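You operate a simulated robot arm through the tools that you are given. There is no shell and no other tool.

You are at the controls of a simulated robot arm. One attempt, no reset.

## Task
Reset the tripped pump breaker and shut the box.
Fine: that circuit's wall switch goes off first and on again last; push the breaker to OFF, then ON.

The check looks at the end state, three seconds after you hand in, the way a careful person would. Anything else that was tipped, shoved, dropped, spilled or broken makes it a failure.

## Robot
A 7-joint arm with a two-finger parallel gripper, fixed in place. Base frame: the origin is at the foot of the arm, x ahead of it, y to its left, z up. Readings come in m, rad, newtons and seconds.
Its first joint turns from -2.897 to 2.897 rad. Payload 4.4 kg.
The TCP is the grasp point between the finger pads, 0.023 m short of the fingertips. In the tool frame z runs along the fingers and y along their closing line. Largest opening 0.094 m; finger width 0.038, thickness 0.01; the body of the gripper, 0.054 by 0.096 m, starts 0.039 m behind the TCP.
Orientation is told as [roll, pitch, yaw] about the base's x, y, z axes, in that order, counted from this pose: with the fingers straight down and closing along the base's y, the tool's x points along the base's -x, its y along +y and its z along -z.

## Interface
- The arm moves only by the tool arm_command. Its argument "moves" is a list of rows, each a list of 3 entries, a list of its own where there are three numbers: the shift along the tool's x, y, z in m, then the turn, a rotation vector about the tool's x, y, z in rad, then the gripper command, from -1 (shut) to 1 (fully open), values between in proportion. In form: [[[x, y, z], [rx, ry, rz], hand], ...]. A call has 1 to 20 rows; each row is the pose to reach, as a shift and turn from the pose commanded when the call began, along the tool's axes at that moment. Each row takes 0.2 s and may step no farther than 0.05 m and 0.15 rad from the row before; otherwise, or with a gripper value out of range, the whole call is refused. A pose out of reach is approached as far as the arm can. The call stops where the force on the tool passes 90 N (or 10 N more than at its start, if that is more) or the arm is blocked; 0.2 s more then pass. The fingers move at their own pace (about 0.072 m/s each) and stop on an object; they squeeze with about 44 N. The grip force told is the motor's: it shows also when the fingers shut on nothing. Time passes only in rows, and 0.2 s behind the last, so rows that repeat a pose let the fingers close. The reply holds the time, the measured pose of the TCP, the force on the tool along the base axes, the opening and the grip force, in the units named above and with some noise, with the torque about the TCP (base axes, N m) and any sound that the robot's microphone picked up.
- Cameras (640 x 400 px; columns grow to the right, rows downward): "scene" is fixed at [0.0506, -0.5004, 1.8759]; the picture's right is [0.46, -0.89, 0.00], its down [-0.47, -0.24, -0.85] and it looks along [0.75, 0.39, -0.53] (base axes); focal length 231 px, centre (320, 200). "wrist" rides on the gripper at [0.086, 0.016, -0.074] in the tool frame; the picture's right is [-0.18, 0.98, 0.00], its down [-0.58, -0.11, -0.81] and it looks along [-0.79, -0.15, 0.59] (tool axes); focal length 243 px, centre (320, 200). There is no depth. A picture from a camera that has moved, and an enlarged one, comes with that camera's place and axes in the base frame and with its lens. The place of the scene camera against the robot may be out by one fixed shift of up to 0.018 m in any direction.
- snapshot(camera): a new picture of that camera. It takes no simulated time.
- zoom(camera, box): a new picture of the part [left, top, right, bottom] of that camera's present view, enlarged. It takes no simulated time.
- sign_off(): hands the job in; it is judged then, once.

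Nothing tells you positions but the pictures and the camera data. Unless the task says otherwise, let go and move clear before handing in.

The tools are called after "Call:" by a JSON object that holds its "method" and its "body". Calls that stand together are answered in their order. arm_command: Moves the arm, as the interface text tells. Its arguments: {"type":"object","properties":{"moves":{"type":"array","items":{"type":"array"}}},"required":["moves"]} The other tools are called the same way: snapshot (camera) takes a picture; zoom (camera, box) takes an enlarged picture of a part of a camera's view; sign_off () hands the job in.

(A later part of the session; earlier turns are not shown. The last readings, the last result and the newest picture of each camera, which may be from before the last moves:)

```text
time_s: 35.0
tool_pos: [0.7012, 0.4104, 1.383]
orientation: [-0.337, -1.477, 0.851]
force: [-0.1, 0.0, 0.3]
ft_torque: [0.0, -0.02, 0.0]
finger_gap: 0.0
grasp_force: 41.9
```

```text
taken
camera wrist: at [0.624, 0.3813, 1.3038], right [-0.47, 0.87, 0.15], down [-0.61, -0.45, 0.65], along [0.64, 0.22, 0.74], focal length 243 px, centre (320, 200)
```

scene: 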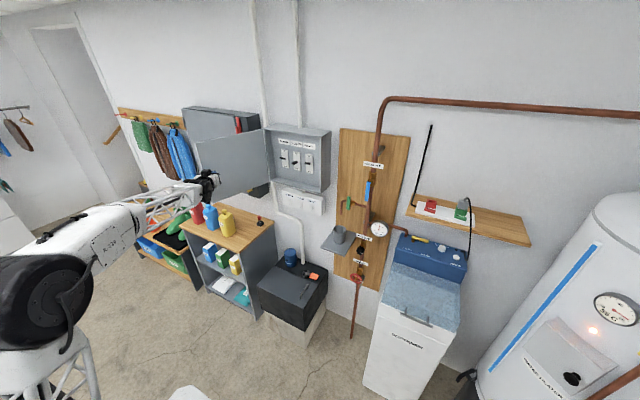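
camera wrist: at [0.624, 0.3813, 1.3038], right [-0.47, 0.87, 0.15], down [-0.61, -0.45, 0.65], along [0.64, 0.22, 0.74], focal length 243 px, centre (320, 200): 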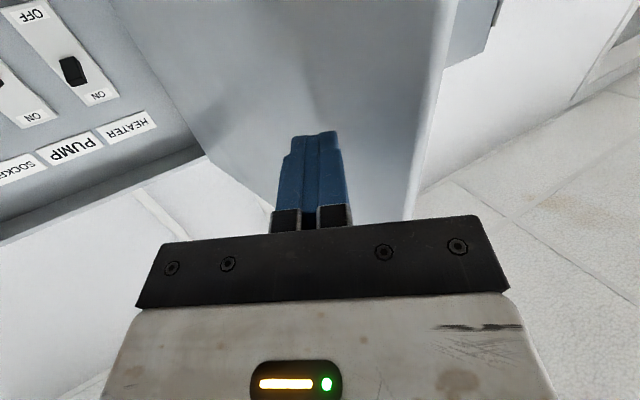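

The door now stands open at about 105°, well out of the way. The PUMP breaker plate is at about x≈1.066, y≈0.173, with the lever at z≈1.37 sticking straight out. I'll pull back from the door and face the breakers straight on.

Call:
{"method": "arm_command", "body": {"moves": [[[-0.0027, -0.036, -0.0171], [0.0854, 0.0027, 0.0077], -1], [[-0.0054, -0.0721, -0.0342], [0.1709, 0.0053, 0.0154], -1], [[-0.0081, -0.1081, -0.0513], [0.2563, 0.008, 0.0231], -1], [[-0.0108, -0.1442, -0.0684], [0.3417, 0.0106, 0.0307], -1], [[-0.0135, -0.1802, -0.0855], [0.4272, 0.0133, 0.0384], -1], [[-0.0162, -0.2163, -0.1026], [0.5126, 0.0159, 0.0461], -1]]}}

Call:
{"method": "snapshot", "body": {"camera": "wrist"}}

Call:
{"method": "zoom", "body": {"camera": "scene", "box": [180, 90, 340, 210]}}

```text
time_s: 36.4
tool_pos: [0.7206, 0.1725, 1.4145]
orientation: [-0.324, -1.474, 0.326]
force: [-0.7, 0.5, 0.0]
ft_torque: [-0.02, 0.02, -0.02]
finger_gap: 0.0
grasp_force: 42.3
```

```text
taken
camera wrist: at [0.6388, 0.1862, 1.3345], right [0.01, 0.99, 0.15], down [-0.75, -0.09, 0.65], along [0.66, -0.12, 0.74], focal length 243 px, centre (320, 200)
```

wrist: 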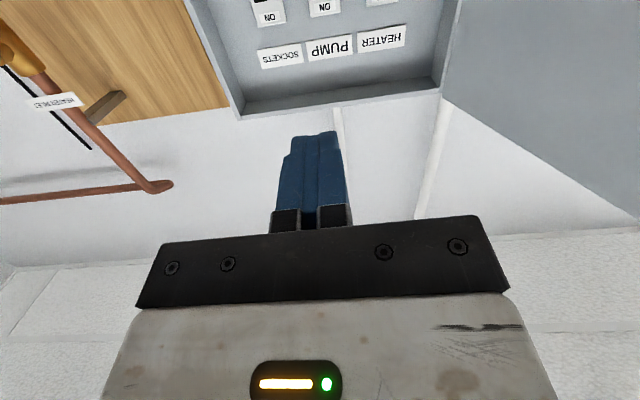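

```text
3.33 times, centred on (260, 150) of scene
camera zoom: at [0.0506, -0.5004, 1.8759], right [0.46, -0.89, 0.0], down [-0.47, -0.24, -0.85], along [0.75, 0.39, -0.53], focal length 771 px, centre (520, 367)
```

zoom: 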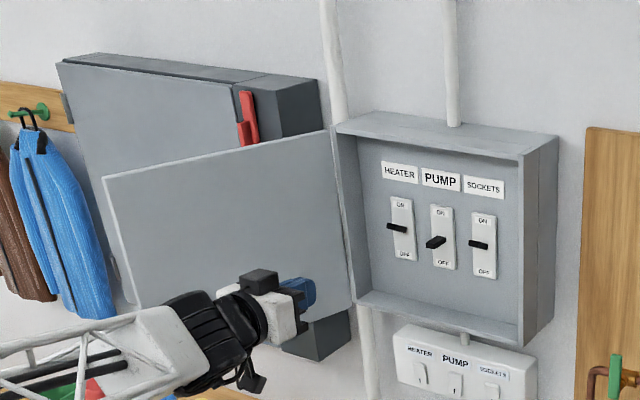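

I want a levelled view of the levers, so I'll tilt the nose down in place.

Call:
{"method": "arm_command", "body": {"moves": [[[0, 0, 0], [0, 0.14, 0], -1], [[0, 0, 0], [0, 0.28, 0], -1], [[0, 0, 0], [0, 0.42, 0], -1], [[0, 0, 0], [0, 0.54, 0], -1]]}}

Call:
{"method": "snapshot", "body": {"camera": "wrist"}}

Call:
{"method": "zoom", "body": {"camera": "wrist", "box": [200, 20, 440, 170]}}

```text
time_s: 37.4
tool_pos: [0.7205, 0.1728, 1.4144]
orientation: [-0.056, -0.937, 0.047]
force: [0.1, -0.7, 0.3]
ft_torque: [-0.02, -0.03, -0.01]
finger_gap: 0.0001
grasp_force: 42.3
```

```text
taken
camera wrist: at [0.6099, 0.1875, 1.3884], right [0.1, 0.99, 0.12], down [-0.31, -0.08, 0.95], along [0.95, -0.14, 0.3], focal length 243 px, centre (320, 200)
```

wrist: 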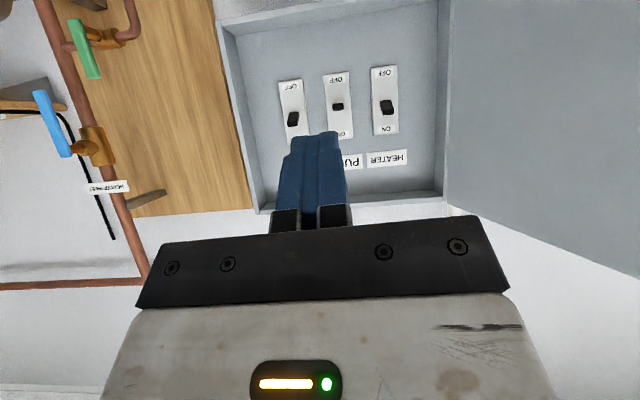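

```text
2.67 times, centred on (320, 95) of wrist
camera zoom: at [0.6099, 0.1875, 1.3884], right [0.1, 0.99, 0.12], down [-0.31, -0.08, 0.95], along [0.95, -0.14, 0.3], focal length 647 px, centre (320, 480)
```

zoom: 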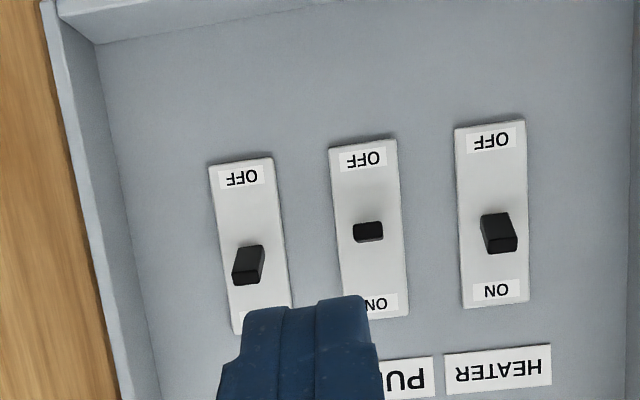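

Clear view: the PUMP lever is straight out at y≈0.175, z≈1.364, while its neighbours tilt toward ON. I'll level the tool and move forward to stand off just above lever height.

Call:
{"method": "arm_command", "body": {"moves": [[[-0.0227, 0.0003, 0.0308], [0, -0.09, 0], -1], [[-0.0454, 0.0006, 0.0615], [0, -0.18, 0], -1], [[-0.0682, 0.0009, 0.0923], [0, -0.27, 0], -1], [[-0.0909, 0.0012, 0.1231], [0, -0.36, 0], -1], [[-0.1136, 0.0015, 0.1538], [0, -0.45, 0], -1], [[-0.1363, 0.0018, 0.1846], [0, -0.54, 0], -1]]}}

Call:
{"method": "snapshot", "body": {"camera": "wrist"}}

Call:
{"method": "zoom", "body": {"camera": "scene", "box": [255, 115, 345, 185]}}

```text
time_s: 38.8
tool_pos: [0.9512, 0.1756, 1.419]
orientation: [-0.333, -1.479, 0.336]
force: [-0.5, 0.2, 1.2]
ft_torque: [0.01, 0.07, -0.01]
finger_gap: 0.0
grasp_force: 43.0
```

```text
taken
camera wrist: at [0.8686, 0.1889, 1.3383], right [0.01, 0.99, 0.15], down [-0.75, -0.09, 0.65], along [0.66, -0.12, 0.74], focal length 243 px, centre (320, 200)
```

wrist: 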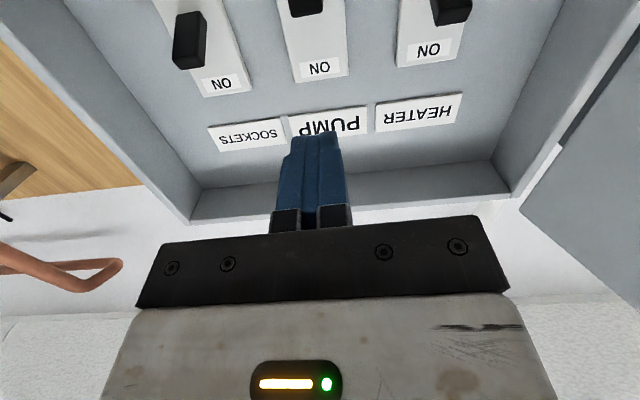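

```text
5.71 times, centred on (300, 150) of scene
camera zoom: at [0.0506, -0.5004, 1.8759], right [0.46, -0.89, 0.0], down [-0.47, -0.24, -0.85], along [0.75, 0.39, -0.53], focal length 1322 px, centre (434, 486)
```

zoom: 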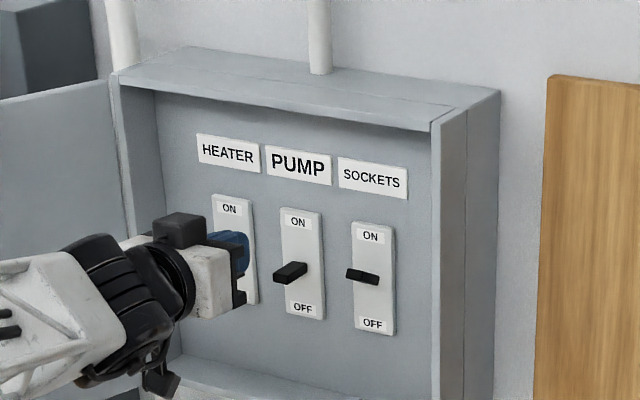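

I'll advance until the fingertips are about 2 cm past the lever's end, above it and clear of it.

Call:
{"method": "arm_command", "body": {"moves": [[[-0.0004, -0.0002, 0.024], [0, 0, 0], -1], [[-0.0007, -0.0005, 0.048], [0, 0, 0], -1], [[-0.0011, -0.0007, 0.0711], [0, 0, 0], -1]]}}

Call:
{"method": "snapshot", "body": {"camera": "wrist"}}

Call:
{"method": "zoom", "body": {"camera": "scene", "box": [265, 125, 335, 180]}}

```text
time_s: 39.6
tool_pos: [1.0206, 0.1751, 1.4129]
orientation: [-0.328, -1.478, 0.331]
force: [0.4, -0.2, 0.7]
ft_torque: [0.02, 0.04, 0.04]
finger_gap: 0.0
grasp_force: 42.0
```

```text
taken
camera wrist: at [0.9389, 0.1874, 1.3332], right [0.01, 0.99, 0.15], down [-0.75, -0.09, 0.65], along [0.66, -0.12, 0.74], focal length 243 px, centre (320, 200)
```

wrist: 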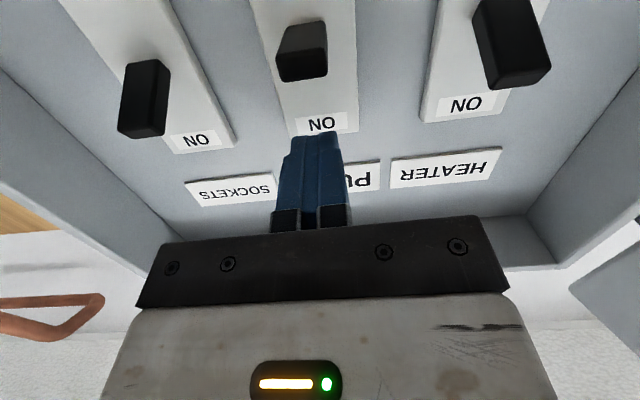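

```text
7.27 times, centred on (300, 152) of scene
camera zoom: at [0.0506, -0.5004, 1.8759], right [0.46, -0.89, 0.0], down [-0.47, -0.24, -0.85], along [0.75, 0.39, -0.53], focal length 1683 px, centre (466, 546)
```

zoom: 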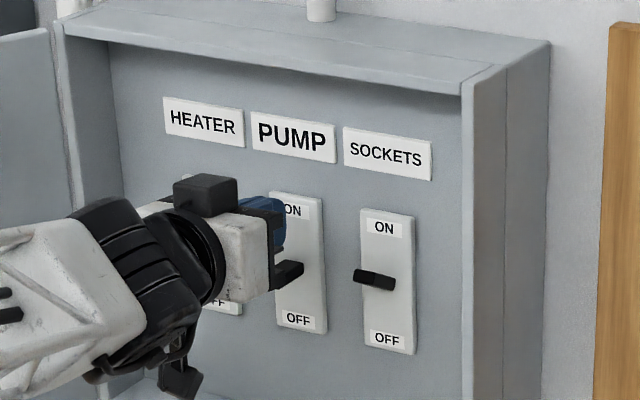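

The lever's end is at (1.027, 0.176, 1.364), with the fingertip about 1.6 cm past it and above. I'll press down slowly toward OFF.

Call:
{"method": "arm_command", "body": {"moves": [[[0.004, 0.0001, 0.0003], [0, 0, 0], -1], [[0.008, 0.0002, 0.0007], [0, 0, 0], -1], [[0.012, 0.0004, 0.001], [0, 0, 0], -1], [[0.016, 0.0005, 0.0014], [0, 0, 0], -1], [[0.02, 0.0006, 0.0017], [0, 0, 0], -1], [[0.0225, 0.0007, 0.002], [0, 0, 0], -1], [[0.025, 0.0008, 0.0022], [0, 0, 0], -1], [[0.0275, 0.0008, 0.0024], [0, 0, 0], -1]]}}

Call:
{"method": "snapshot", "body": {"camera": "wrist"}}

Call:
{"method": "zoom", "body": {"camera": "scene", "box": [265, 125, 335, 180]}}

```text
time_s: 41.4
tool_pos: [1.0205, 0.1759, 1.3845]
orientation: [-0.325, -1.476, 0.324]
force: [1.5, 0.2, 0.5]
ft_torque: [0.0, -0.01, 0.01]
finger_gap: 0.0002
grasp_force: 42.5
```

```text
taken
camera wrist: at [0.939, 0.188, 1.3038], right [0.01, 0.99, 0.15], down [-0.75, -0.09, 0.65], along [0.66, -0.12, 0.74], focal length 243 px, centre (320, 200)
```

wrist: 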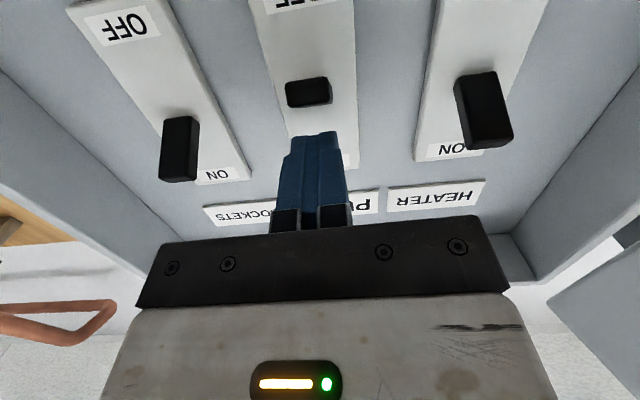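

```text
7.27 times, centred on (300, 152) of scene
camera zoom: at [0.0506, -0.5004, 1.8759], right [0.46, -0.89, 0.0], down [-0.47, -0.24, -0.85], along [0.75, 0.39, -0.53], focal length 1683 px, centre (466, 546)
```

zoom: 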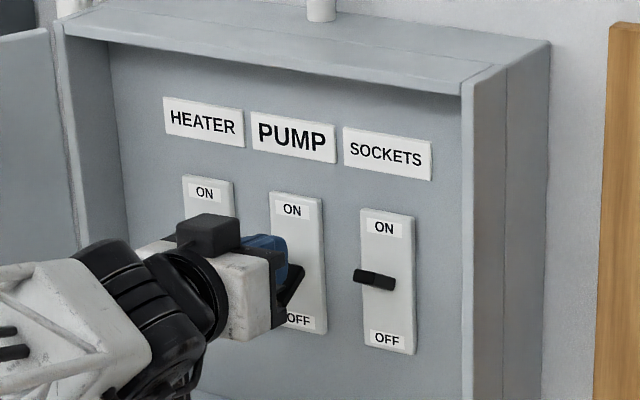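

The lever has swung downward. I'll press a few millimetres more to make sure it's fully at OFF.

Call:
{"method": "arm_command", "body": {"moves": [[[0.002, 0, 0.0002], [0, 0, 0], -1], [[0.004, 0.0001, 0.0003], [0, 0, 0], -1], [[0.006, 0.0002, 0.0005], [0, 0, 0], -1]]}}

Call:
{"method": "zoom", "body": {"camera": "wrist", "box": [220, 0, 420, 150]}}

Call:
{"method": "zoom", "body": {"camera": "scene", "box": [280, 140, 315, 170]}}

```text
time_s: 42.2
tool_pos: [1.0213, 0.1746, 1.3777]
orientation: [-0.334, -1.476, 0.332]
force: [-0.5, -0.1, 1.0]
ft_torque: [-0.03, -0.01, 0.01]
finger_gap: 0.0
grasp_force: 42.8
```

```text
2.67 times, centred on (320, 75) of wrist
camera zoom: at [0.9394, 0.1877, 1.2975], right [0.01, 0.99, 0.15], down [-0.75, -0.09, 0.65], along [0.66, -0.12, 0.74], focal length 647 px, centre (320, 533)
```

zoom: 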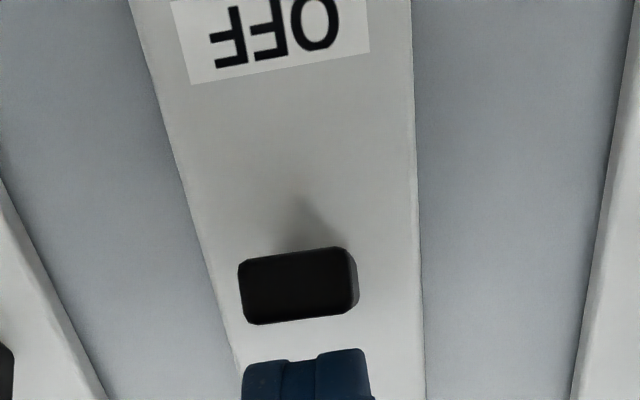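

```text
13.33 times, centred on (298, 155) of scene
camera zoom: at [0.0506, -0.5004, 1.8759], right [0.46, -0.89, 0.0], down [-0.47, -0.24, -0.85], along [0.75, 0.39, -0.53], focal length 3085 px, centre (620, 800)
```

zoom: 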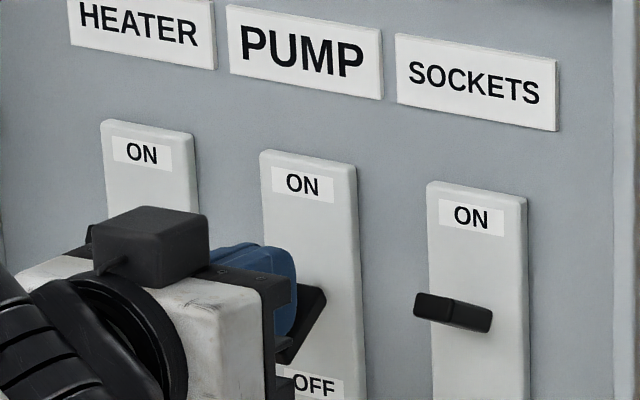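

The lever's tip is now at z≈1.346, mirroring the ON tilt of its neighbours. I'll give it another couple of millimetres to feel for the end stop.

Call:
{"method": "arm_command", "body": {"moves": [[[0.002, 0, 0.0002], [0, 0, 0], -1], [[0.004, 0.0001, 0.0003], [0, 0, 0], -1]]}}

Call:
{"method": "zoom", "body": {"camera": "wrist", "box": [220, 0, 420, 150]}}

```text
time_s: 42.8
tool_pos: [1.0205, 0.1738, 1.3766]
orientation: [-0.332, -1.481, 0.331]
force: [-2.4, -0.2, 19.1]
ft_torque: [0.06, -0.34, -0.01]
finger_gap: 0.0
grasp_force: 43.1
```

```text
2.67 times, centred on (320, 75) of wrist
camera zoom: at [0.9392, 0.1878, 1.2963], right [0.01, 0.99, 0.15], down [-0.75, -0.09, 0.65], along [0.66, -0.13, 0.74], focal length 647 px, centre (320, 533)
```

zoom: 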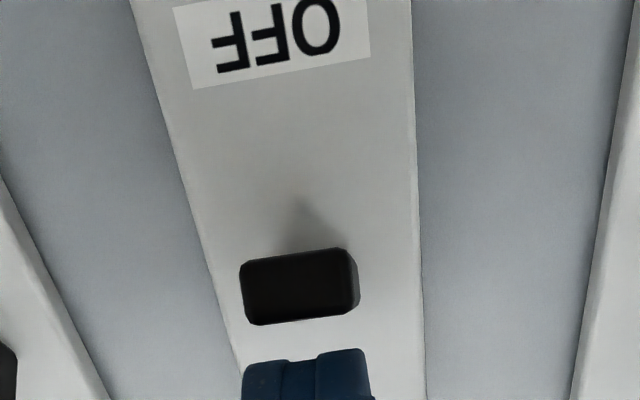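

Now 19 N pushes back, so that's the end stop and the breaker is fully OFF. I'll ease up, back out, drop below the lever and go in underneath it.

Call:
{"method": "arm_command", "body": {"moves": [[[-0.006, -0.0002, -0.0005], [0, 0, 0], -1], [[-0.0034, 0, -0.0304], [0, 0, 0], -1], [[-0.0008, 0, -0.0603], [0, 0, 0], -1], [[0.0351, 0.0012, -0.0572], [0, 0, 0], -1], [[0.0709, 0.0023, -0.0541], [0, 0, 0], -1], [[0.0709, 0.0023, -0.0541], [0, 0, 0], -1]]}}

Call:
{"method": "snapshot", "body": {"camera": "wrist"}}

Call:
{"method": "zoom", "body": {"camera": "scene", "box": [265, 125, 335, 180]}}

```text
time_s: 44.2
tool_pos: [0.96, 0.1748, 1.3075]
orientation: [-0.325, -1.478, 0.327]
force: [-0.1, 0.4, 1.0]
ft_torque: [0.02, -0.02, -0.01]
finger_gap: 0.0002
grasp_force: 42.4
```

```text
taken
camera wrist: at [0.8783, 0.1875, 1.2274], right [0.01, 0.99, 0.15], down [-0.75, -0.09, 0.65], along [0.66, -0.12, 0.74], focal length 243 px, centre (320, 200)
```

wrist: 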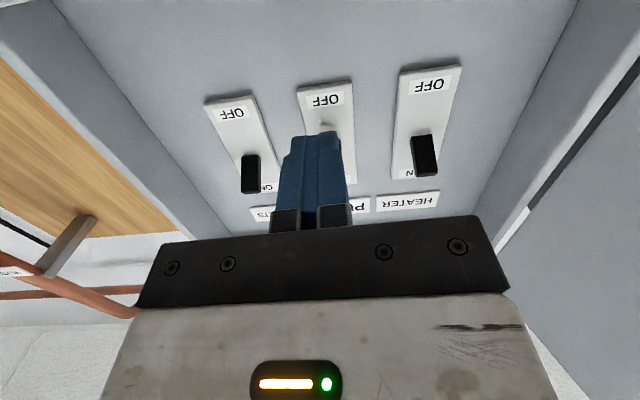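

```text
7.27 times, centred on (300, 152) of scene
camera zoom: at [0.0506, -0.5004, 1.8759], right [0.46, -0.89, 0.0], down [-0.47, -0.24, -0.85], along [0.75, 0.39, -0.53], focal length 1683 px, centre (466, 546)
```

zoom: 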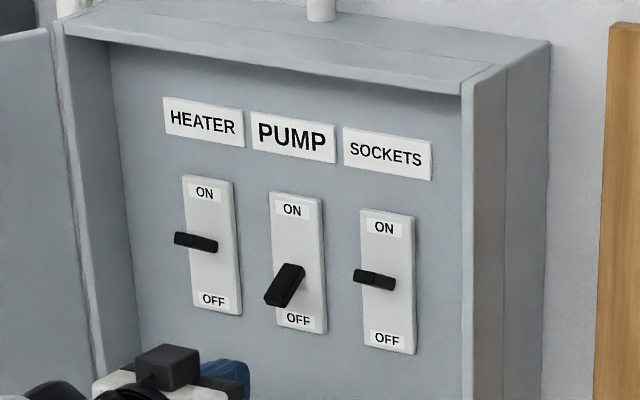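

The PUMP lever is clearly down at OFF. Now I'll slide in underneath and lift it slowly to ON.

Call:
{"method": "arm_command", "body": {"moves": [[[-0.0026, 0.0001, 0.0299], [0, 0, 0], -1], [[-0.0052, 0.0002, 0.0598], [0, 0, 0], -1], [[-0.0112, 0, 0.0593], [0, 0, 0], -1], [[-0.0172, -0.0002, 0.0588], [0, 0, 0], -1], [[-0.0231, -0.0003, 0.0582], [0, 0, 0], -1], [[-0.0281, -0.0005, 0.0578], [0, 0, 0], -1], [[-0.0331, -0.0006, 0.0574], [0, 0, 0], -1], [[-0.0381, -0.0008, 0.0569], [0, 0, 0], -1], [[-0.043, -0.0009, 0.0565], [0, 0, 0], -1]]}}

Call:
{"method": "snapshot", "body": {"camera": "wrist"}}

Call:
{"method": "zoom", "body": {"camera": "scene", "box": [265, 125, 335, 180]}}

```text
time_s: 46.2
tool_pos: [1.0203, 0.1749, 1.3453]
orientation: [-0.324, -1.475, 0.327]
force: [0.4, -0.9, 0.2]
ft_torque: [0.0, -0.02, -0.02]
finger_gap: 0.0
grasp_force: 42.8
```

```text
taken
camera wrist: at [0.939, 0.1882, 1.2658], right [0.01, 0.99, 0.15], down [-0.75, -0.09, 0.65], along [0.66, -0.12, 0.74], focal length 243 px, centre (320, 200)
```

wrist: 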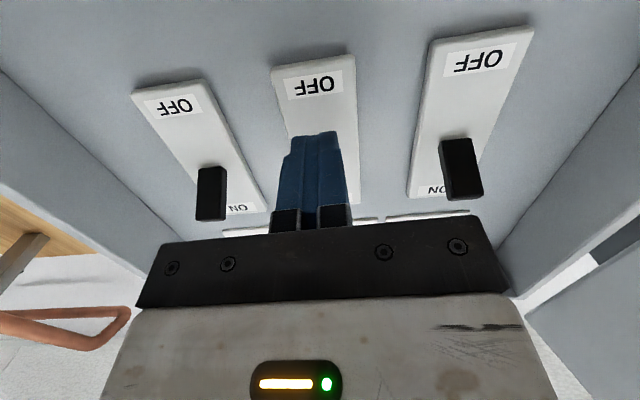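

```text
7.27 times, centred on (300, 152) of scene
camera zoom: at [0.0506, -0.5004, 1.8759], right [0.46, -0.89, 0.0], down [-0.47, -0.24, -0.85], along [0.75, 0.39, -0.53], focal length 1683 px, centre (466, 546)
```

zoom: 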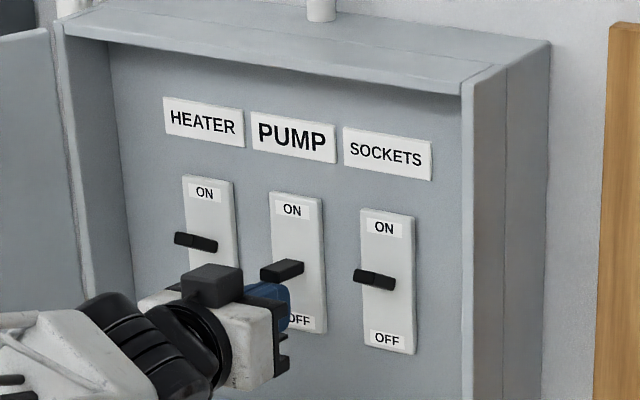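

The lever is past centre but not yet at its neighbours' tilt. I'll keep lifting in 2 mm steps.

Call:
{"method": "arm_command", "body": {"moves": [[[-0.002, 0, -0.0002], [0, 0, 0], -1], [[-0.004, -0.0001, -0.0003], [0, 0, 0], -1], [[-0.006, -0.0002, -0.0005], [0, 0, 0], -1], [[-0.008, -0.0002, -0.0007], [0, 0, 0], -1]]}}

Call:
{"method": "zoom", "body": {"camera": "scene", "box": [280, 140, 315, 170]}}

```text
time_s: 47.2
tool_pos: [1.0201, 0.174, 1.3543]
orientation: [-0.331, -1.479, 0.333]
force: [1.7, -0.4, 0.0]
ft_torque: [-0.02, 0.0, -0.01]
finger_gap: 0.0
grasp_force: 42.4
```

```text
13.33 times, centred on (298, 155) of scene
camera zoom: at [0.0506, -0.5004, 1.8759], right [0.46, -0.89, 0.0], down [-0.47, -0.24, -0.85], along [0.75, 0.39, -0.53], focal length 3085 px, centre (620, 800)
```

zoom: 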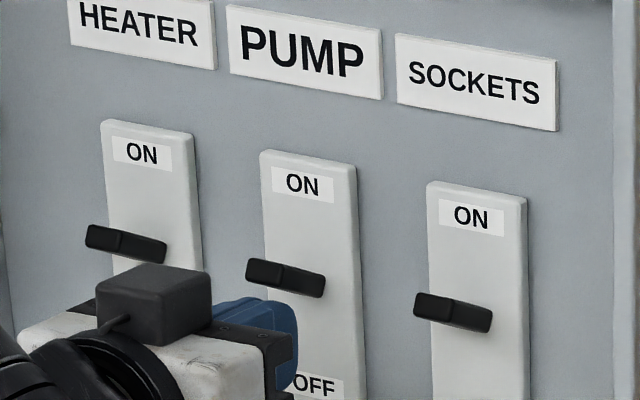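

The PUMP lever now matches HEATER and SOCKETS. I'll add a small extra lift to feel the ON stop.

Call:
{"method": "arm_command", "body": {"moves": [[[-0.0015, 0, -0.0001], [0, 0, 0], -1], [[-0.003, 0, -0.0003], [0, 0, 0], -1]]}}

Call:
{"method": "snapshot", "body": {"camera": "wrist"}}

```text
time_s: 47.8
tool_pos: [1.0208, 0.1758, 1.3558]
orientation: [-0.325, -1.475, 0.326]
force: [-0.7, -0.5, -9.4]
ft_torque: [-0.01, 0.2, 0.02]
finger_gap: 0.0001
grasp_force: 42.2
```

```text
taken
camera wrist: at [0.939, 0.1886, 1.2753], right [0.01, 0.99, 0.15], down [-0.75, -0.09, 0.66], along [0.66, -0.12, 0.74], focal length 243 px, centre (320, 200)
```

wrist: 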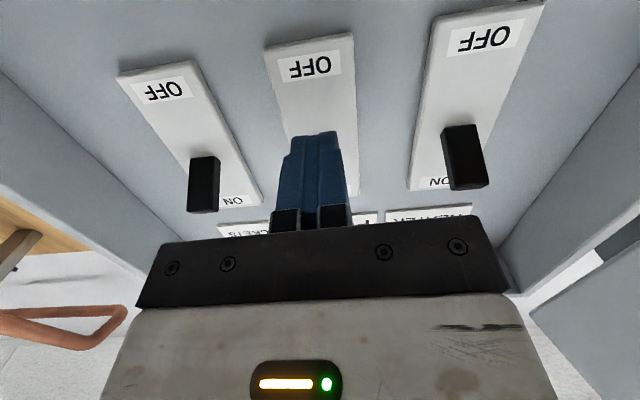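

I feel the stop at -9.4 N, so the breaker is ON. Next I'll drop off the lever, back straight out of the box and rise to z≈1.50 to go round the door.

Call:
{"method": "arm_command", "body": {"moves": [[[0.012, 0.0004, 0.001], [0, 0, 0], -1], [[0.015, 0.0005, -0.0339], [0, 0, 0], -1], [[0.0189, 0.0007, -0.0787], [0, 0, 0], -1], [[0.0104, 0.0005, -0.1196], [0, 0, 0], -1], [[-0.006, 0.0001, -0.1611], [0, 0, 0], -1], [[-0.0275, -0.0005, -0.2032], [0, 0, 0], -1], [[-0.0489, -0.0011, -0.2452], [0, 0, 0], -1], [[-0.0654, -0.0015, -0.2868], [0, 0, 0], -1], [[-0.0818, -0.0019, -0.3283], [0, 0, 0], -1], [[-0.0983, -0.0024, -0.37], [0, 0, 0], -1], [[-0.1098, -0.0027, -0.4111], [0, 0, 0], -1], [[-0.1063, -0.0025, -0.451], [0, 0, 0], -1]]}}

Call:
{"method": "snapshot", "body": {"camera": "scene"}}

Call:
{"method": "zoom", "body": {"camera": "scene", "box": [180, 90, 340, 215]}}

Call:
{"method": "snapshot", "body": {"camera": "wrist"}}

```text
time_s: 50.4
tool_pos: [0.5804, 0.1765, 1.5022]
orientation: [-0.335, -1.475, 0.337]
force: [0.7, 0.2, -1.2]
ft_torque: [0.02, -0.06, 0.0]
finger_gap: 0.0001
grasp_force: 42.1
```

```text
taken
```

scene: 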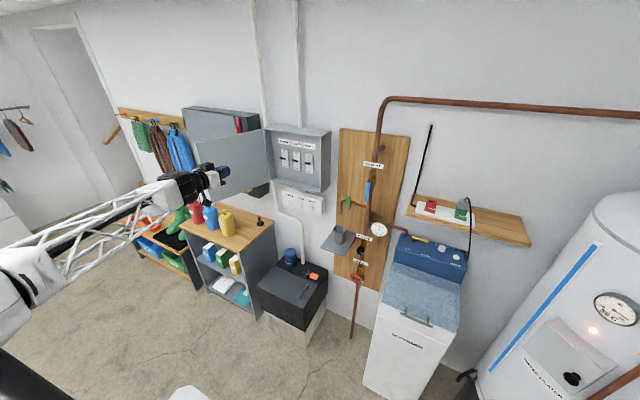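

```text
3.20 times, centred on (260, 152) of scene
camera zoom: at [0.0506, -0.5004, 1.8759], right [0.46, -0.89, 0.0], down [-0.47, -0.24, -0.85], along [0.75, 0.39, -0.53], focal length 740 px, centre (512, 352)
```

zoom: 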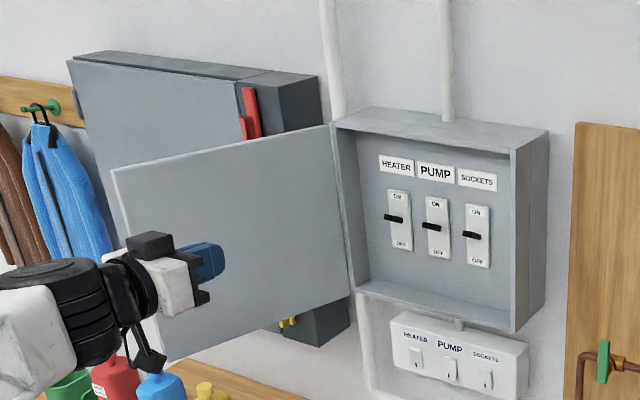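

```text
taken
camera wrist: at [0.4987, 0.1893, 1.4228], right [0.01, 0.99, 0.15], down [-0.75, -0.09, 0.65], along [0.66, -0.12, 0.74], focal length 243 px, centre (320, 200)
```

wrist: 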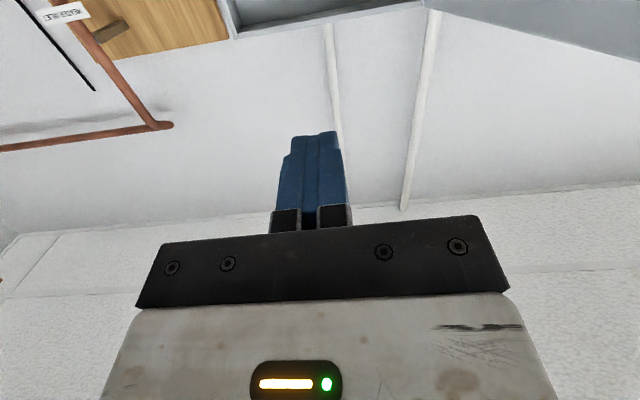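

All three breakers now read ON, and the door is open about 107°, with its free edge at about (0.686, 0.449). I'll swing round that edge to the outer side at z≈1.50, above the handle, turning the tool toward the door.

Call:
{"method": "arm_command", "body": {"moves": [[[-0.0009, 0.0431, -0.0049], [0.1305, 0.0039, 0.0114], -1], [[-0.0018, 0.0863, -0.0098], [0.261, 0.0079, 0.0227], -1], [[-0.0026, 0.1294, -0.0147], [0.3914, 0.0118, 0.0341], -1], [[-0.0035, 0.1726, -0.0197], [0.5219, 0.0157, 0.0454], -1], [[-0.0044, 0.2157, -0.0246], [0.6523, 0.0196, 0.0568], -1], [[-0.0053, 0.2588, -0.0295], [0.7828, 0.0236, 0.0682], -1], [[-0.0061, 0.302, -0.0344], [0.9132, 0.0275, 0.0795], -1], [[-0.007, 0.3451, -0.0393], [1.0437, 0.0314, 0.0909], -1], [[-0.0109, 0.3582, 0.0006], [1.0437, 0.0314, 0.0909], -1], [[-0.0147, 0.3714, 0.0405], [1.0437, 0.0314, 0.0909], -1], [[-0.0186, 0.3845, 0.0804], [1.0437, 0.0314, 0.0909], -1]]}}

Call:
{"method": "snapshot", "body": {"camera": "scene"}}

Call:
{"method": "snapshot", "body": {"camera": "wrist"}}

```text
time_s: 52.8
tool_pos: [0.6619, 0.5624, 1.5027]
orientation: [-0.344, -1.477, -0.703]
force: [0.1, -0.4, -0.6]
ft_torque: [0.08, 0.03, 0.01]
finger_gap: 0.0001
grasp_force: 42.4
out of reach, approached as far as the arm can: row 8
```

```text
taken
```

scene: 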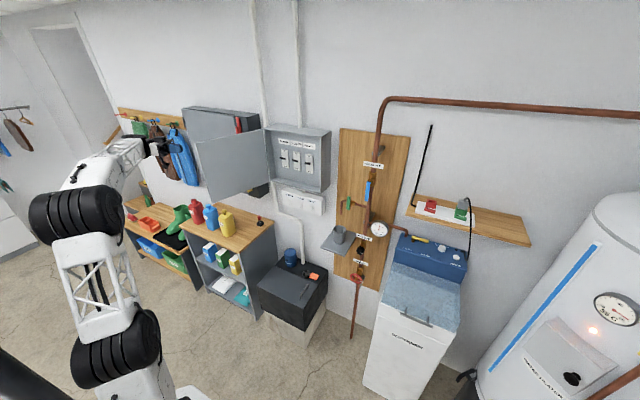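

```text
taken
camera wrist: at [0.6336, 0.6394, 1.4235], right [0.86, 0.48, 0.15], down [-0.45, 0.61, 0.65], along [0.22, -0.63, 0.74], focal length 243 px, centre (320, 200)
```

wrist: 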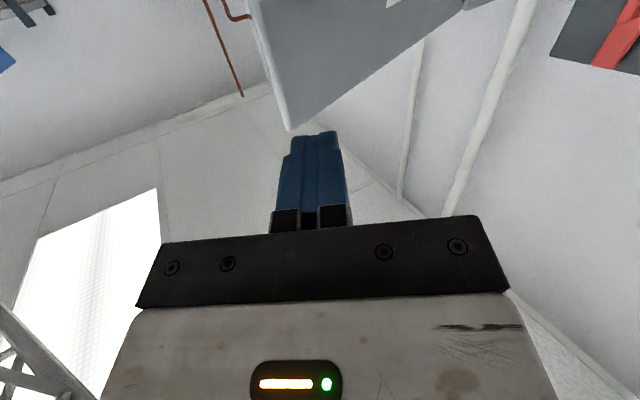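

The tool is on the outer side of the door, at (0.66, 0.56, 1.50). I'll push the door's outer face near the free edge, above the handle, along its arc to about 60°.

Call:
{"method": "arm_command", "body": {"moves": [[[-0.0027, 0.0032, 0.0296], [0, 0, 0], -1], [[-0.0055, 0.0064, 0.0593], [0, 0, 0], -1], [[-0.0082, 0.0096, 0.0889], [0, 0, 0], -1], [[-0.0098, -0.0034, 0.1114], [0, 0, 0], -1], [[-0.0106, -0.0158, 0.1246], [0, 0, 0], -1], [[-0.0113, -0.0281, 0.1378], [0, 0, 0], -1], [[-0.0128, -0.0436, 0.1599], [0, 0, 0], -1], [[-0.0143, -0.0591, 0.1819], [0, 0, 0], -1], [[-0.0161, -0.0706, 0.2063], [0, 0, 0], -1], [[-0.0178, -0.082, 0.2307], [0, 0, 0], -1], [[-0.0199, -0.0891, 0.2567], [0, 0, 0], -1], [[-0.022, -0.0961, 0.2827], [0, 0, 0], -1], [[-0.0243, -0.0985, 0.3096], [0, 0, 0], -1], [[-0.0266, -0.1009, 0.3364], [0, 0, 0], -1]]}}

Call:
{"method": "snapshot", "body": {"camera": "scene"}}

Call:
{"method": "snapshot", "body": {"camera": "wrist"}}

```text
time_s: 55.8
tool_pos: [0.7437, 0.2189, 1.5024]
orientation: [-0.353, -1.478, -0.692]
force: [0.6, -0.7, 0.2]
ft_torque: [-0.02, 0.0, -0.01]
finger_gap: 0.0
grasp_force: 42.8
```

```text
taken
```

scene: 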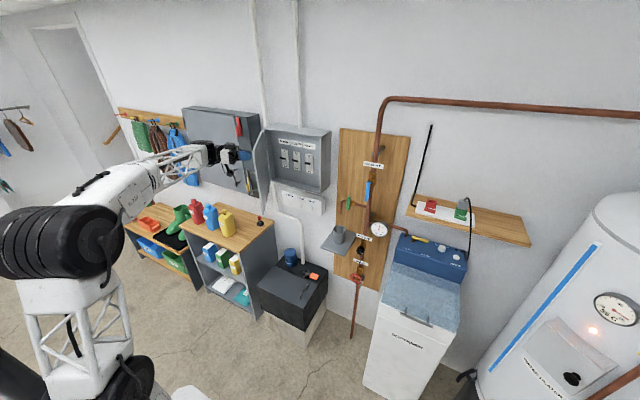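

```text
taken
camera wrist: at [0.7147, 0.2956, 1.4225], right [0.86, 0.48, 0.15], down [-0.45, 0.61, 0.65], along [0.22, -0.63, 0.74], focal length 243 px, centre (320, 200)
```

wrist: 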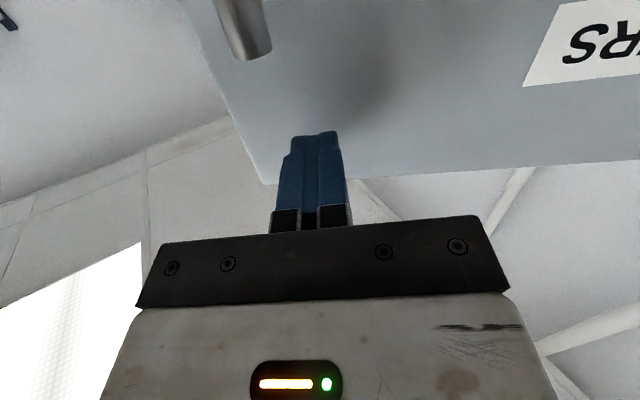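

The door followed to about 60°. I'll continue closing it, turning the tool with the door down to about 10°.

Call:
{"method": "arm_command", "body": {"moves": [[[-0.0022, -0.0055, 0.0266], [-0.0869, -0.0028, -0.0076], -1], [[-0.0044, -0.009, 0.0531], [-0.1738, -0.0056, -0.0152], -1], [[-0.0068, -0.0046, 0.0797], [-0.2607, -0.0084, -0.0228], -1], [[-0.0093, 0.0009, 0.1061], [-0.3476, -0.0112, -0.0304], -1], [[-0.0118, 0.0098, 0.1316], [-0.4345, -0.014, -0.038], -1], [[-0.0143, 0.02, 0.1567], [-0.5214, -0.0168, -0.0456], -1], [[-0.0168, 0.0333, 0.18], [-0.6083, -0.0195, -0.0532], -1], [[-0.0193, 0.0475, 0.203], [-0.6952, -0.0223, -0.0607], -1], [[-0.0216, 0.0646, 0.2238], [-0.7821, -0.0251, -0.0683], -1], [[-0.024, 0.0826, 0.244], [-0.869, -0.0279, -0.0759], -1]]}}

Call:
{"method": "zoom", "body": {"camera": "scene", "box": [200, 90, 360, 215]}}

Call:
{"method": "snapshot", "body": {"camera": "wrist"}}

```text
time_s: 58.0
tool_pos: [0.9375, 0.0483, 1.5021]
orientation: [-0.346, -1.478, 0.173]
force: [0.1, -0.9, 0.2]
ft_torque: [-0.03, 0.04, -0.01]
finger_gap: 0.0001
grasp_force: 42.4
```

```text
3.20 times, centred on (280, 152) of scene
camera zoom: at [0.0506, -0.5004, 1.8759], right [0.46, -0.89, 0.0], down [-0.47, -0.24, -0.85], along [0.75, 0.39, -0.53], focal length 740 px, centre (448, 352)
```

zoom: 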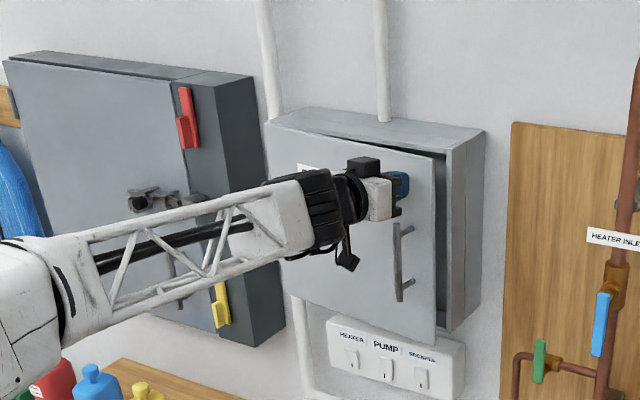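

```text
taken
camera wrist: at [0.8596, 0.075, 1.423], right [0.18, 0.97, 0.15], down [-0.76, 0.04, 0.65], along [0.63, -0.24, 0.74], focal length 243 px, centre (320, 200)
```

wrist: 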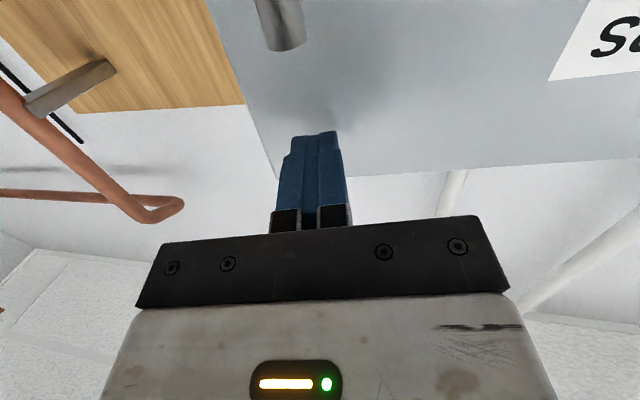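

About 10° to go. I'll make a slow final push until the door meets the frame.

Call:
{"method": "arm_command", "body": {"moves": [[[-0.001, -0.0001, 0.0112], [-0.0349, -0.0011, -0.003], -1], [[-0.002, -0.0003, 0.0225], [-0.0697, -0.0022, -0.0061], -1], [[-0.0027, -0.0002, 0.0306], [-0.0956, -0.003, -0.0084], -1], [[-0.0034, -0.0001, 0.0387], [-0.1215, -0.0038, -0.0106], -1], [[-0.0039, 0.0002, 0.0441], [-0.1389, -0.0044, -0.0122], -1], [[-0.0044, 0.0006, 0.0495], [-0.1563, -0.0049, -0.0137], -1], [[-0.0046, 0.0009, 0.0525], [-0.165, -0.0052, -0.0144], -1], [[-0.0048, 0.0011, 0.0549], [-0.1738, -0.0055, -0.0152], -1]]}}

Call:
{"method": "zoom", "body": {"camera": "scene", "box": [240, 110, 360, 215]}}

```text
time_s: 59.8
tool_pos: [0.9888, 0.0395, 1.5012]
orientation: [-0.339, -1.476, 0.338]
force: [-55.9, -2.7, -13.9]
ft_torque: [-0.17, -0.64, -0.06]
finger_gap: 0.0
grasp_force: 42.1
stopped in row 8: the force on the tool passed its limit at 105 N (the readings are from after the stop); the commanded pose is now the measured one
```

```text
3.81 times, centred on (300, 162) of scene
camera zoom: at [0.0506, -0.5004, 1.8759], right [0.46, -0.89, 0.0], down [-0.47, -0.24, -0.85], along [0.75, 0.39, -0.53], focal length 882 px, centre (396, 343)
```

zoom: 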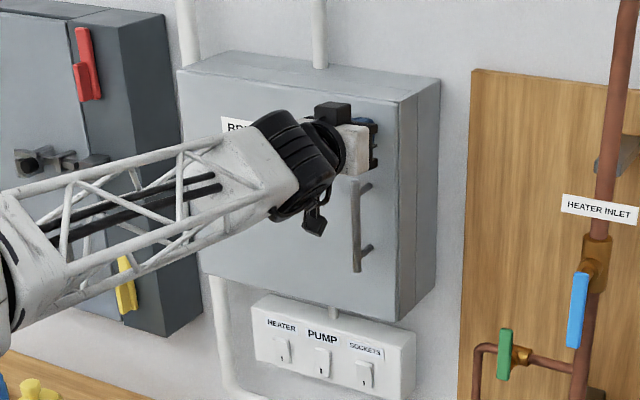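

The door met the frame and the box looks shut. I'll back off and check that it stays shut.

Call:
{"method": "arm_command", "body": {"moves": [[[0, 0, -0.01], [0, 0, 0], -1], [[0, 0, -0.04], [0, 0, 0], -1], [[0, 0, -0.08], [0, 0, 0], -1], [[0, 0, -0.12], [0, 0, 0], -1], [[0, 0, -0.16], [0, 0, 0], -1]]}}

Call:
{"method": "zoom", "body": {"camera": "scene", "box": [240, 110, 360, 215]}}

Call:
{"method": "snapshot", "body": {"camera": "wrist"}}

```text
time_s: 61.0
tool_pos: [0.8309, 0.0401, 1.5148]
orientation: [-0.332, -1.475, 0.332]
force: [0.7, 0.4, -1.1]
ft_torque: [0.03, -0.04, 0.01]
finger_gap: 0.0
grasp_force: 42.1
```

```text
3.81 times, centred on (300, 162) of scene
camera zoom: at [0.0506, -0.5004, 1.8759], right [0.46, -0.89, 0.0], down [-0.47, -0.24, -0.85], along [0.75, 0.39, -0.53], focal length 882 px, centre (396, 343)
```

zoom: 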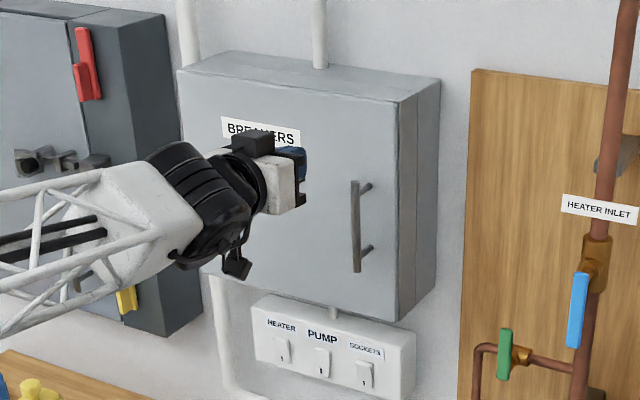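

```text
taken
camera wrist: at [0.7483, 0.0528, 1.4348], right [0.02, 0.99, 0.15], down [-0.75, -0.09, 0.66], along [0.66, -0.12, 0.74], focal length 243 px, centre (320, 200)
```

wrist: 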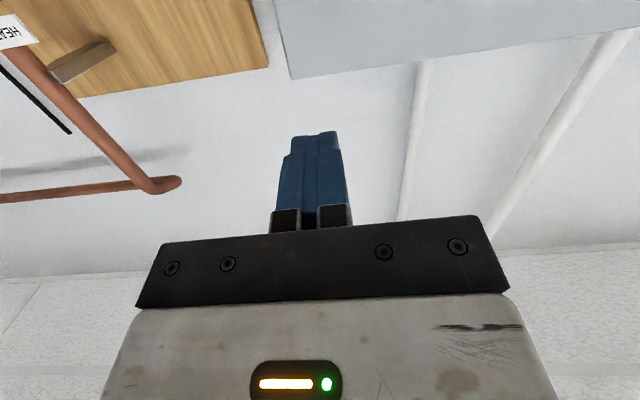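

The box is shut and stays shut. Last is the PUMP wall switch: I'll go down in front of it with the tool tilted 30° as before.

Call:
{"method": "arm_command", "body": {"moves": [[[0.0377, 0.0147, 0.0053], [0, 0.043, 0], -1], [[0.0755, 0.0294, 0.0107], [0, 0.086, 0], -1], [[0.1132, 0.0441, 0.016], [0, 0.129, 0], -1], [[0.1509, 0.0588, 0.0214], [0, 0.172, 0], -1], [[0.1887, 0.0735, 0.0267], [0, 0.215, 0], -1], [[0.2264, 0.0881, 0.0321], [0, 0.258, 0], -1], [[0.2641, 0.1028, 0.0374], [0, 0.301, 0], -1], [[0.3018, 0.1175, 0.0428], [0, 0.344, 0], -1], [[0.3396, 0.1322, 0.0481], [0, 0.387, 0], -1], [[0.3773, 0.1469, 0.0535], [0, 0.43, 0], -1]]}}

Call:
{"method": "snapshot", "body": {"camera": "wrist"}}

Call:
{"method": "zoom", "body": {"camera": "wrist", "box": [200, 0, 450, 156]}}

```text
time_s: 63.2
tool_pos: [0.8495, 0.1757, 1.1311]
orientation: [-0.064, -1.052, 0.055]
force: [-0.3, 0.1, 0.1]
ft_torque: [-0.03, 0.0, -0.02]
finger_gap: 0.0001
grasp_force: 42.5
```

```text
taken
camera wrist: at [0.7423, 0.1896, 1.0924], right [0.09, 0.99, 0.13], down [-0.41, -0.08, 0.91], along [0.91, -0.13, 0.4], focal length 243 px, centre (320, 200)
```

wrist: 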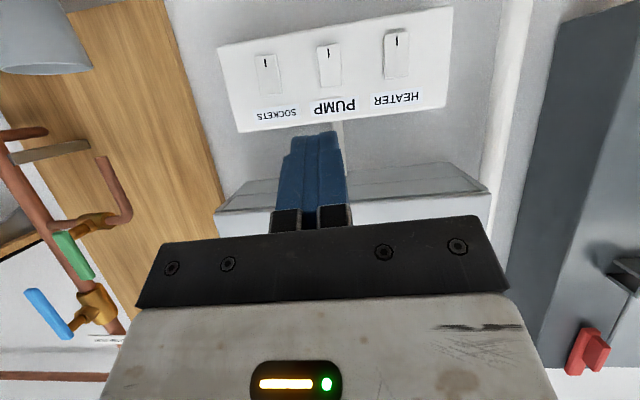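

```text
2.56 times, centred on (325, 78) of wrist
camera zoom: at [0.7423, 0.1896, 1.0924], right [0.09, 0.99, 0.13], down [-0.41, -0.08, 0.91], along [0.91, -0.13, 0.4], focal length 621 px, centre (307, 512)
```

zoom: 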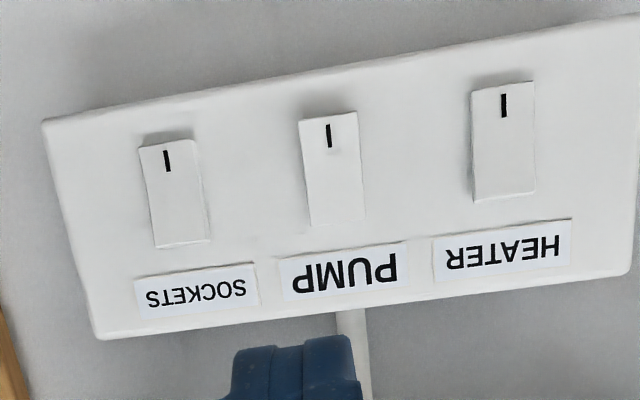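

PUMP is visibly OFF, with its bottom "I" end standing out. I'll approach with the fingertip edge aimed at its lower half, at z≈1.049.

Call:
{"method": "arm_command", "body": {"moves": [[[-0.0015, 0.0004, 0.0319], [0, 0, 0], -1], [[-0.0029, 0.0007, 0.0637], [0, 0, 0], -1], [[-0.0044, 0.0011, 0.0956], [0, 0, 0], -1], [[-0.0058, 0.0015, 0.1275], [0, 0, 0], -1], [[-0.0073, 0.0018, 0.1593], [0, 0, 0], -1], [[-0.0087, 0.0022, 0.1912], [0, 0, 0], -1]]}}

Call:
{"method": "snapshot", "body": {"camera": "wrist"}}

Call:
{"method": "zoom", "body": {"camera": "scene", "box": [270, 175, 340, 220]}}

```text
time_s: 64.6
tool_pos: [1.0203, 0.1743, 1.0436]
orientation: [-0.063, -1.051, 0.056]
force: [-0.7, 0.1, 0.0]
ft_torque: [-0.03, 0.0, -0.01]
finger_gap: 0.0
grasp_force: 42.4
```

```text
taken
camera wrist: at [0.914, 0.1884, 1.0055], right [0.09, 0.99, 0.13], down [-0.41, -0.08, 0.91], along [0.91, -0.14, 0.4], focal length 243 px, centre (320, 200)
```

wrist: 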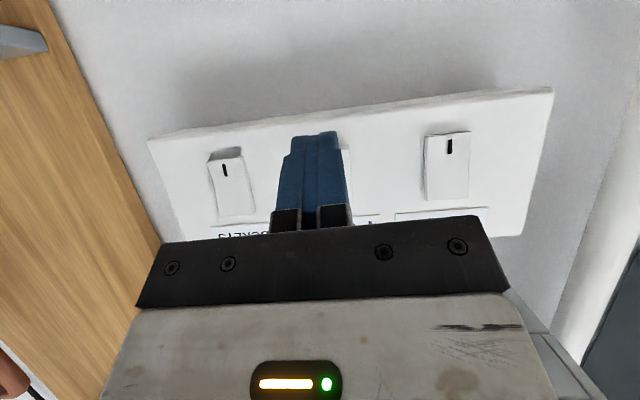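

```text
8.89 times, centred on (305, 198) of scene
camera zoom: at [0.0506, -0.5004, 1.8759], right [0.46, -0.89, 0.0], down [-0.47, -0.24, -0.85], along [0.75, 0.39, -0.53], focal length 2057 px, centre (453, 222)
```

zoom: 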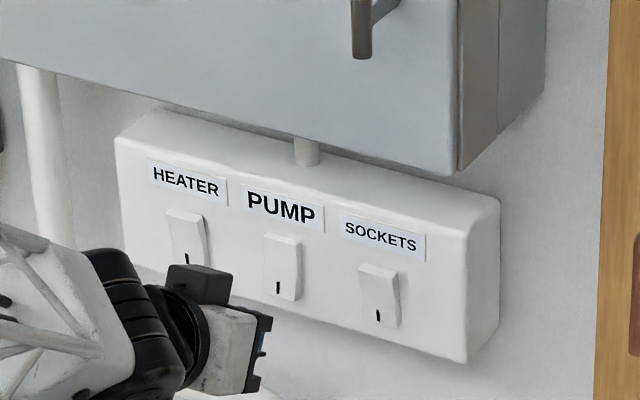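

Lined up. I'll push slowly on the lower half to switch PUMP back ON.

Call:
{"method": "arm_command", "body": {"moves": [[[-0.003, 0, 0.0052], [0, 0, 0], -1], [[-0.0059, 0, 0.0104], [0, 0, 0], -1], [[-0.0089, 0, 0.0156], [0, 0, 0], -1], [[-0.0114, 0, 0.02], [0, 0, 0], -1], [[-0.0134, 0, 0.0235], [0, 0, 0], -1], [[-0.0139, 0, 0.0243], [0, 0, 0], -1], [[-0.0144, 0, 0.0252], [0, 0, 0], -1], [[-0.0149, 0, 0.0261], [0, 0, 0], -1], [[-0.0154, 0, 0.0269], [0, 0, 0], -1], [[-0.0158, 0, 0.0278], [0, 0, 0], -1]]}}

Call:
{"method": "zoom", "body": {"camera": "scene", "box": [284, 195, 320, 215]}}

```text
time_s: 66.8
tool_pos: [1.0524, 0.1746, 1.043]
orientation: [-0.063, -1.049, 0.057]
force: [-9.4, -1.8, 1.7]
ft_torque: [0.08, -0.09, -0.03]
finger_gap: 0.0
grasp_force: 42.1
```

```text
16.00 times, centred on (302, 205) of scene
camera zoom: at [0.0506, -0.5004, 1.8759], right [0.46, -0.89, 0.0], down [-0.47, -0.24, -0.85], along [0.75, 0.39, -0.53], focal length 3702 px, centre (608, 120)
```

zoom: 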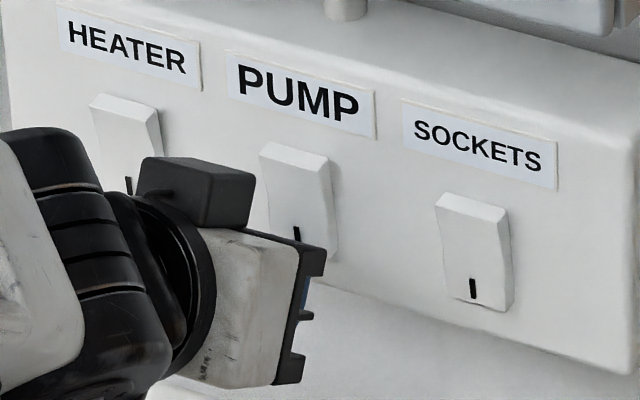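

The PUMP rocker has flipped and its top stands out again. I'll press one more millimetre for certainty, then back off and check.

Call:
{"method": "arm_command", "body": {"moves": [[[-0.0005, 0, 0.0009], [0, 0, 0], -1], [[-0.0005, 0, 0.0009], [0, 0, 0], -1], [[0.005, 0, -0.0087], [0, 0, 0], -1], [[0.02, 0, -0.035], [0, 0, 0], -1], [[0.035, 0, -0.065], [0, 0, 0], -1], [[0.05, 0, -0.1], [0, 0, 0], -1], [[0.06, 0, -0.14], [0, 0, 0], -1], [[0.06, 0, -0.18], [0, 0, 0], -1]]}}

Call:
{"method": "zoom", "body": {"camera": "scene", "box": [284, 195, 320, 215]}}

Call:
{"method": "zoom", "body": {"camera": "wrist", "box": [200, 0, 450, 156]}}

Call:
{"method": "snapshot", "body": {"camera": "scene"}}

```text
time_s: 68.6
tool_pos: [0.8658, 0.1756, 1.0797]
orientation: [-0.065, -1.049, 0.059]
force: [-0.2, 0.5, -0.1]
ft_torque: [0.01, -0.02, 0.03]
finger_gap: 0.0
grasp_force: 42.1
```

```text
16.00 times, centred on (302, 205) of scene
camera zoom: at [0.0506, -0.5004, 1.8759], right [0.46, -0.89, 0.0], down [-0.47, -0.24, -0.85], along [0.75, 0.39, -0.53], focal length 3702 px, centre (608, 120)
```

zoom: 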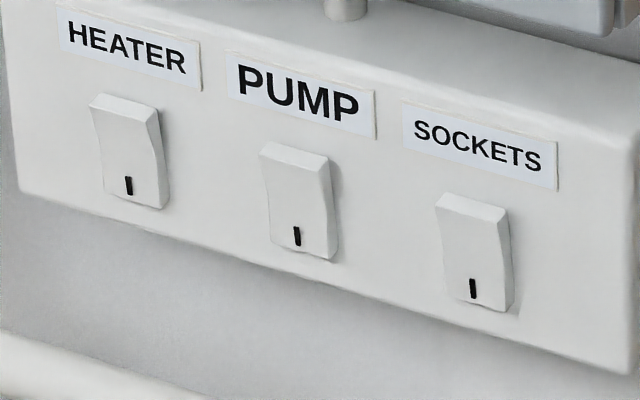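

```text
2.56 times, centred on (325, 78) of wrist
camera zoom: at [0.7583, 0.1897, 1.0419], right [0.09, 0.99, 0.13], down [-0.41, -0.08, 0.91], along [0.91, -0.13, 0.4], focal length 621 px, centre (307, 512)
```

zoom: 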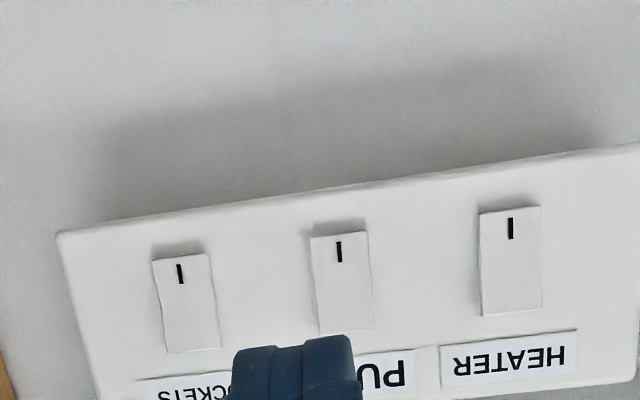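

```text
taken
```

scene: 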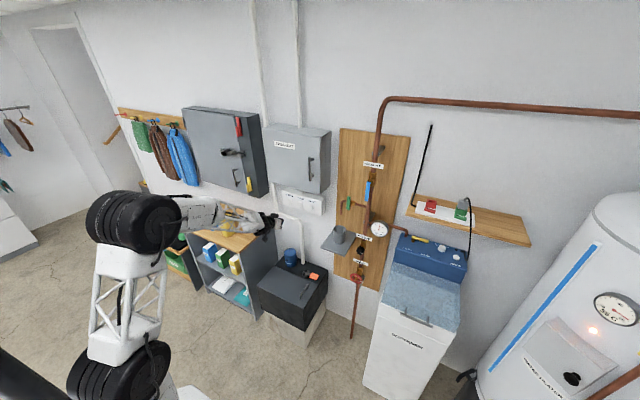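

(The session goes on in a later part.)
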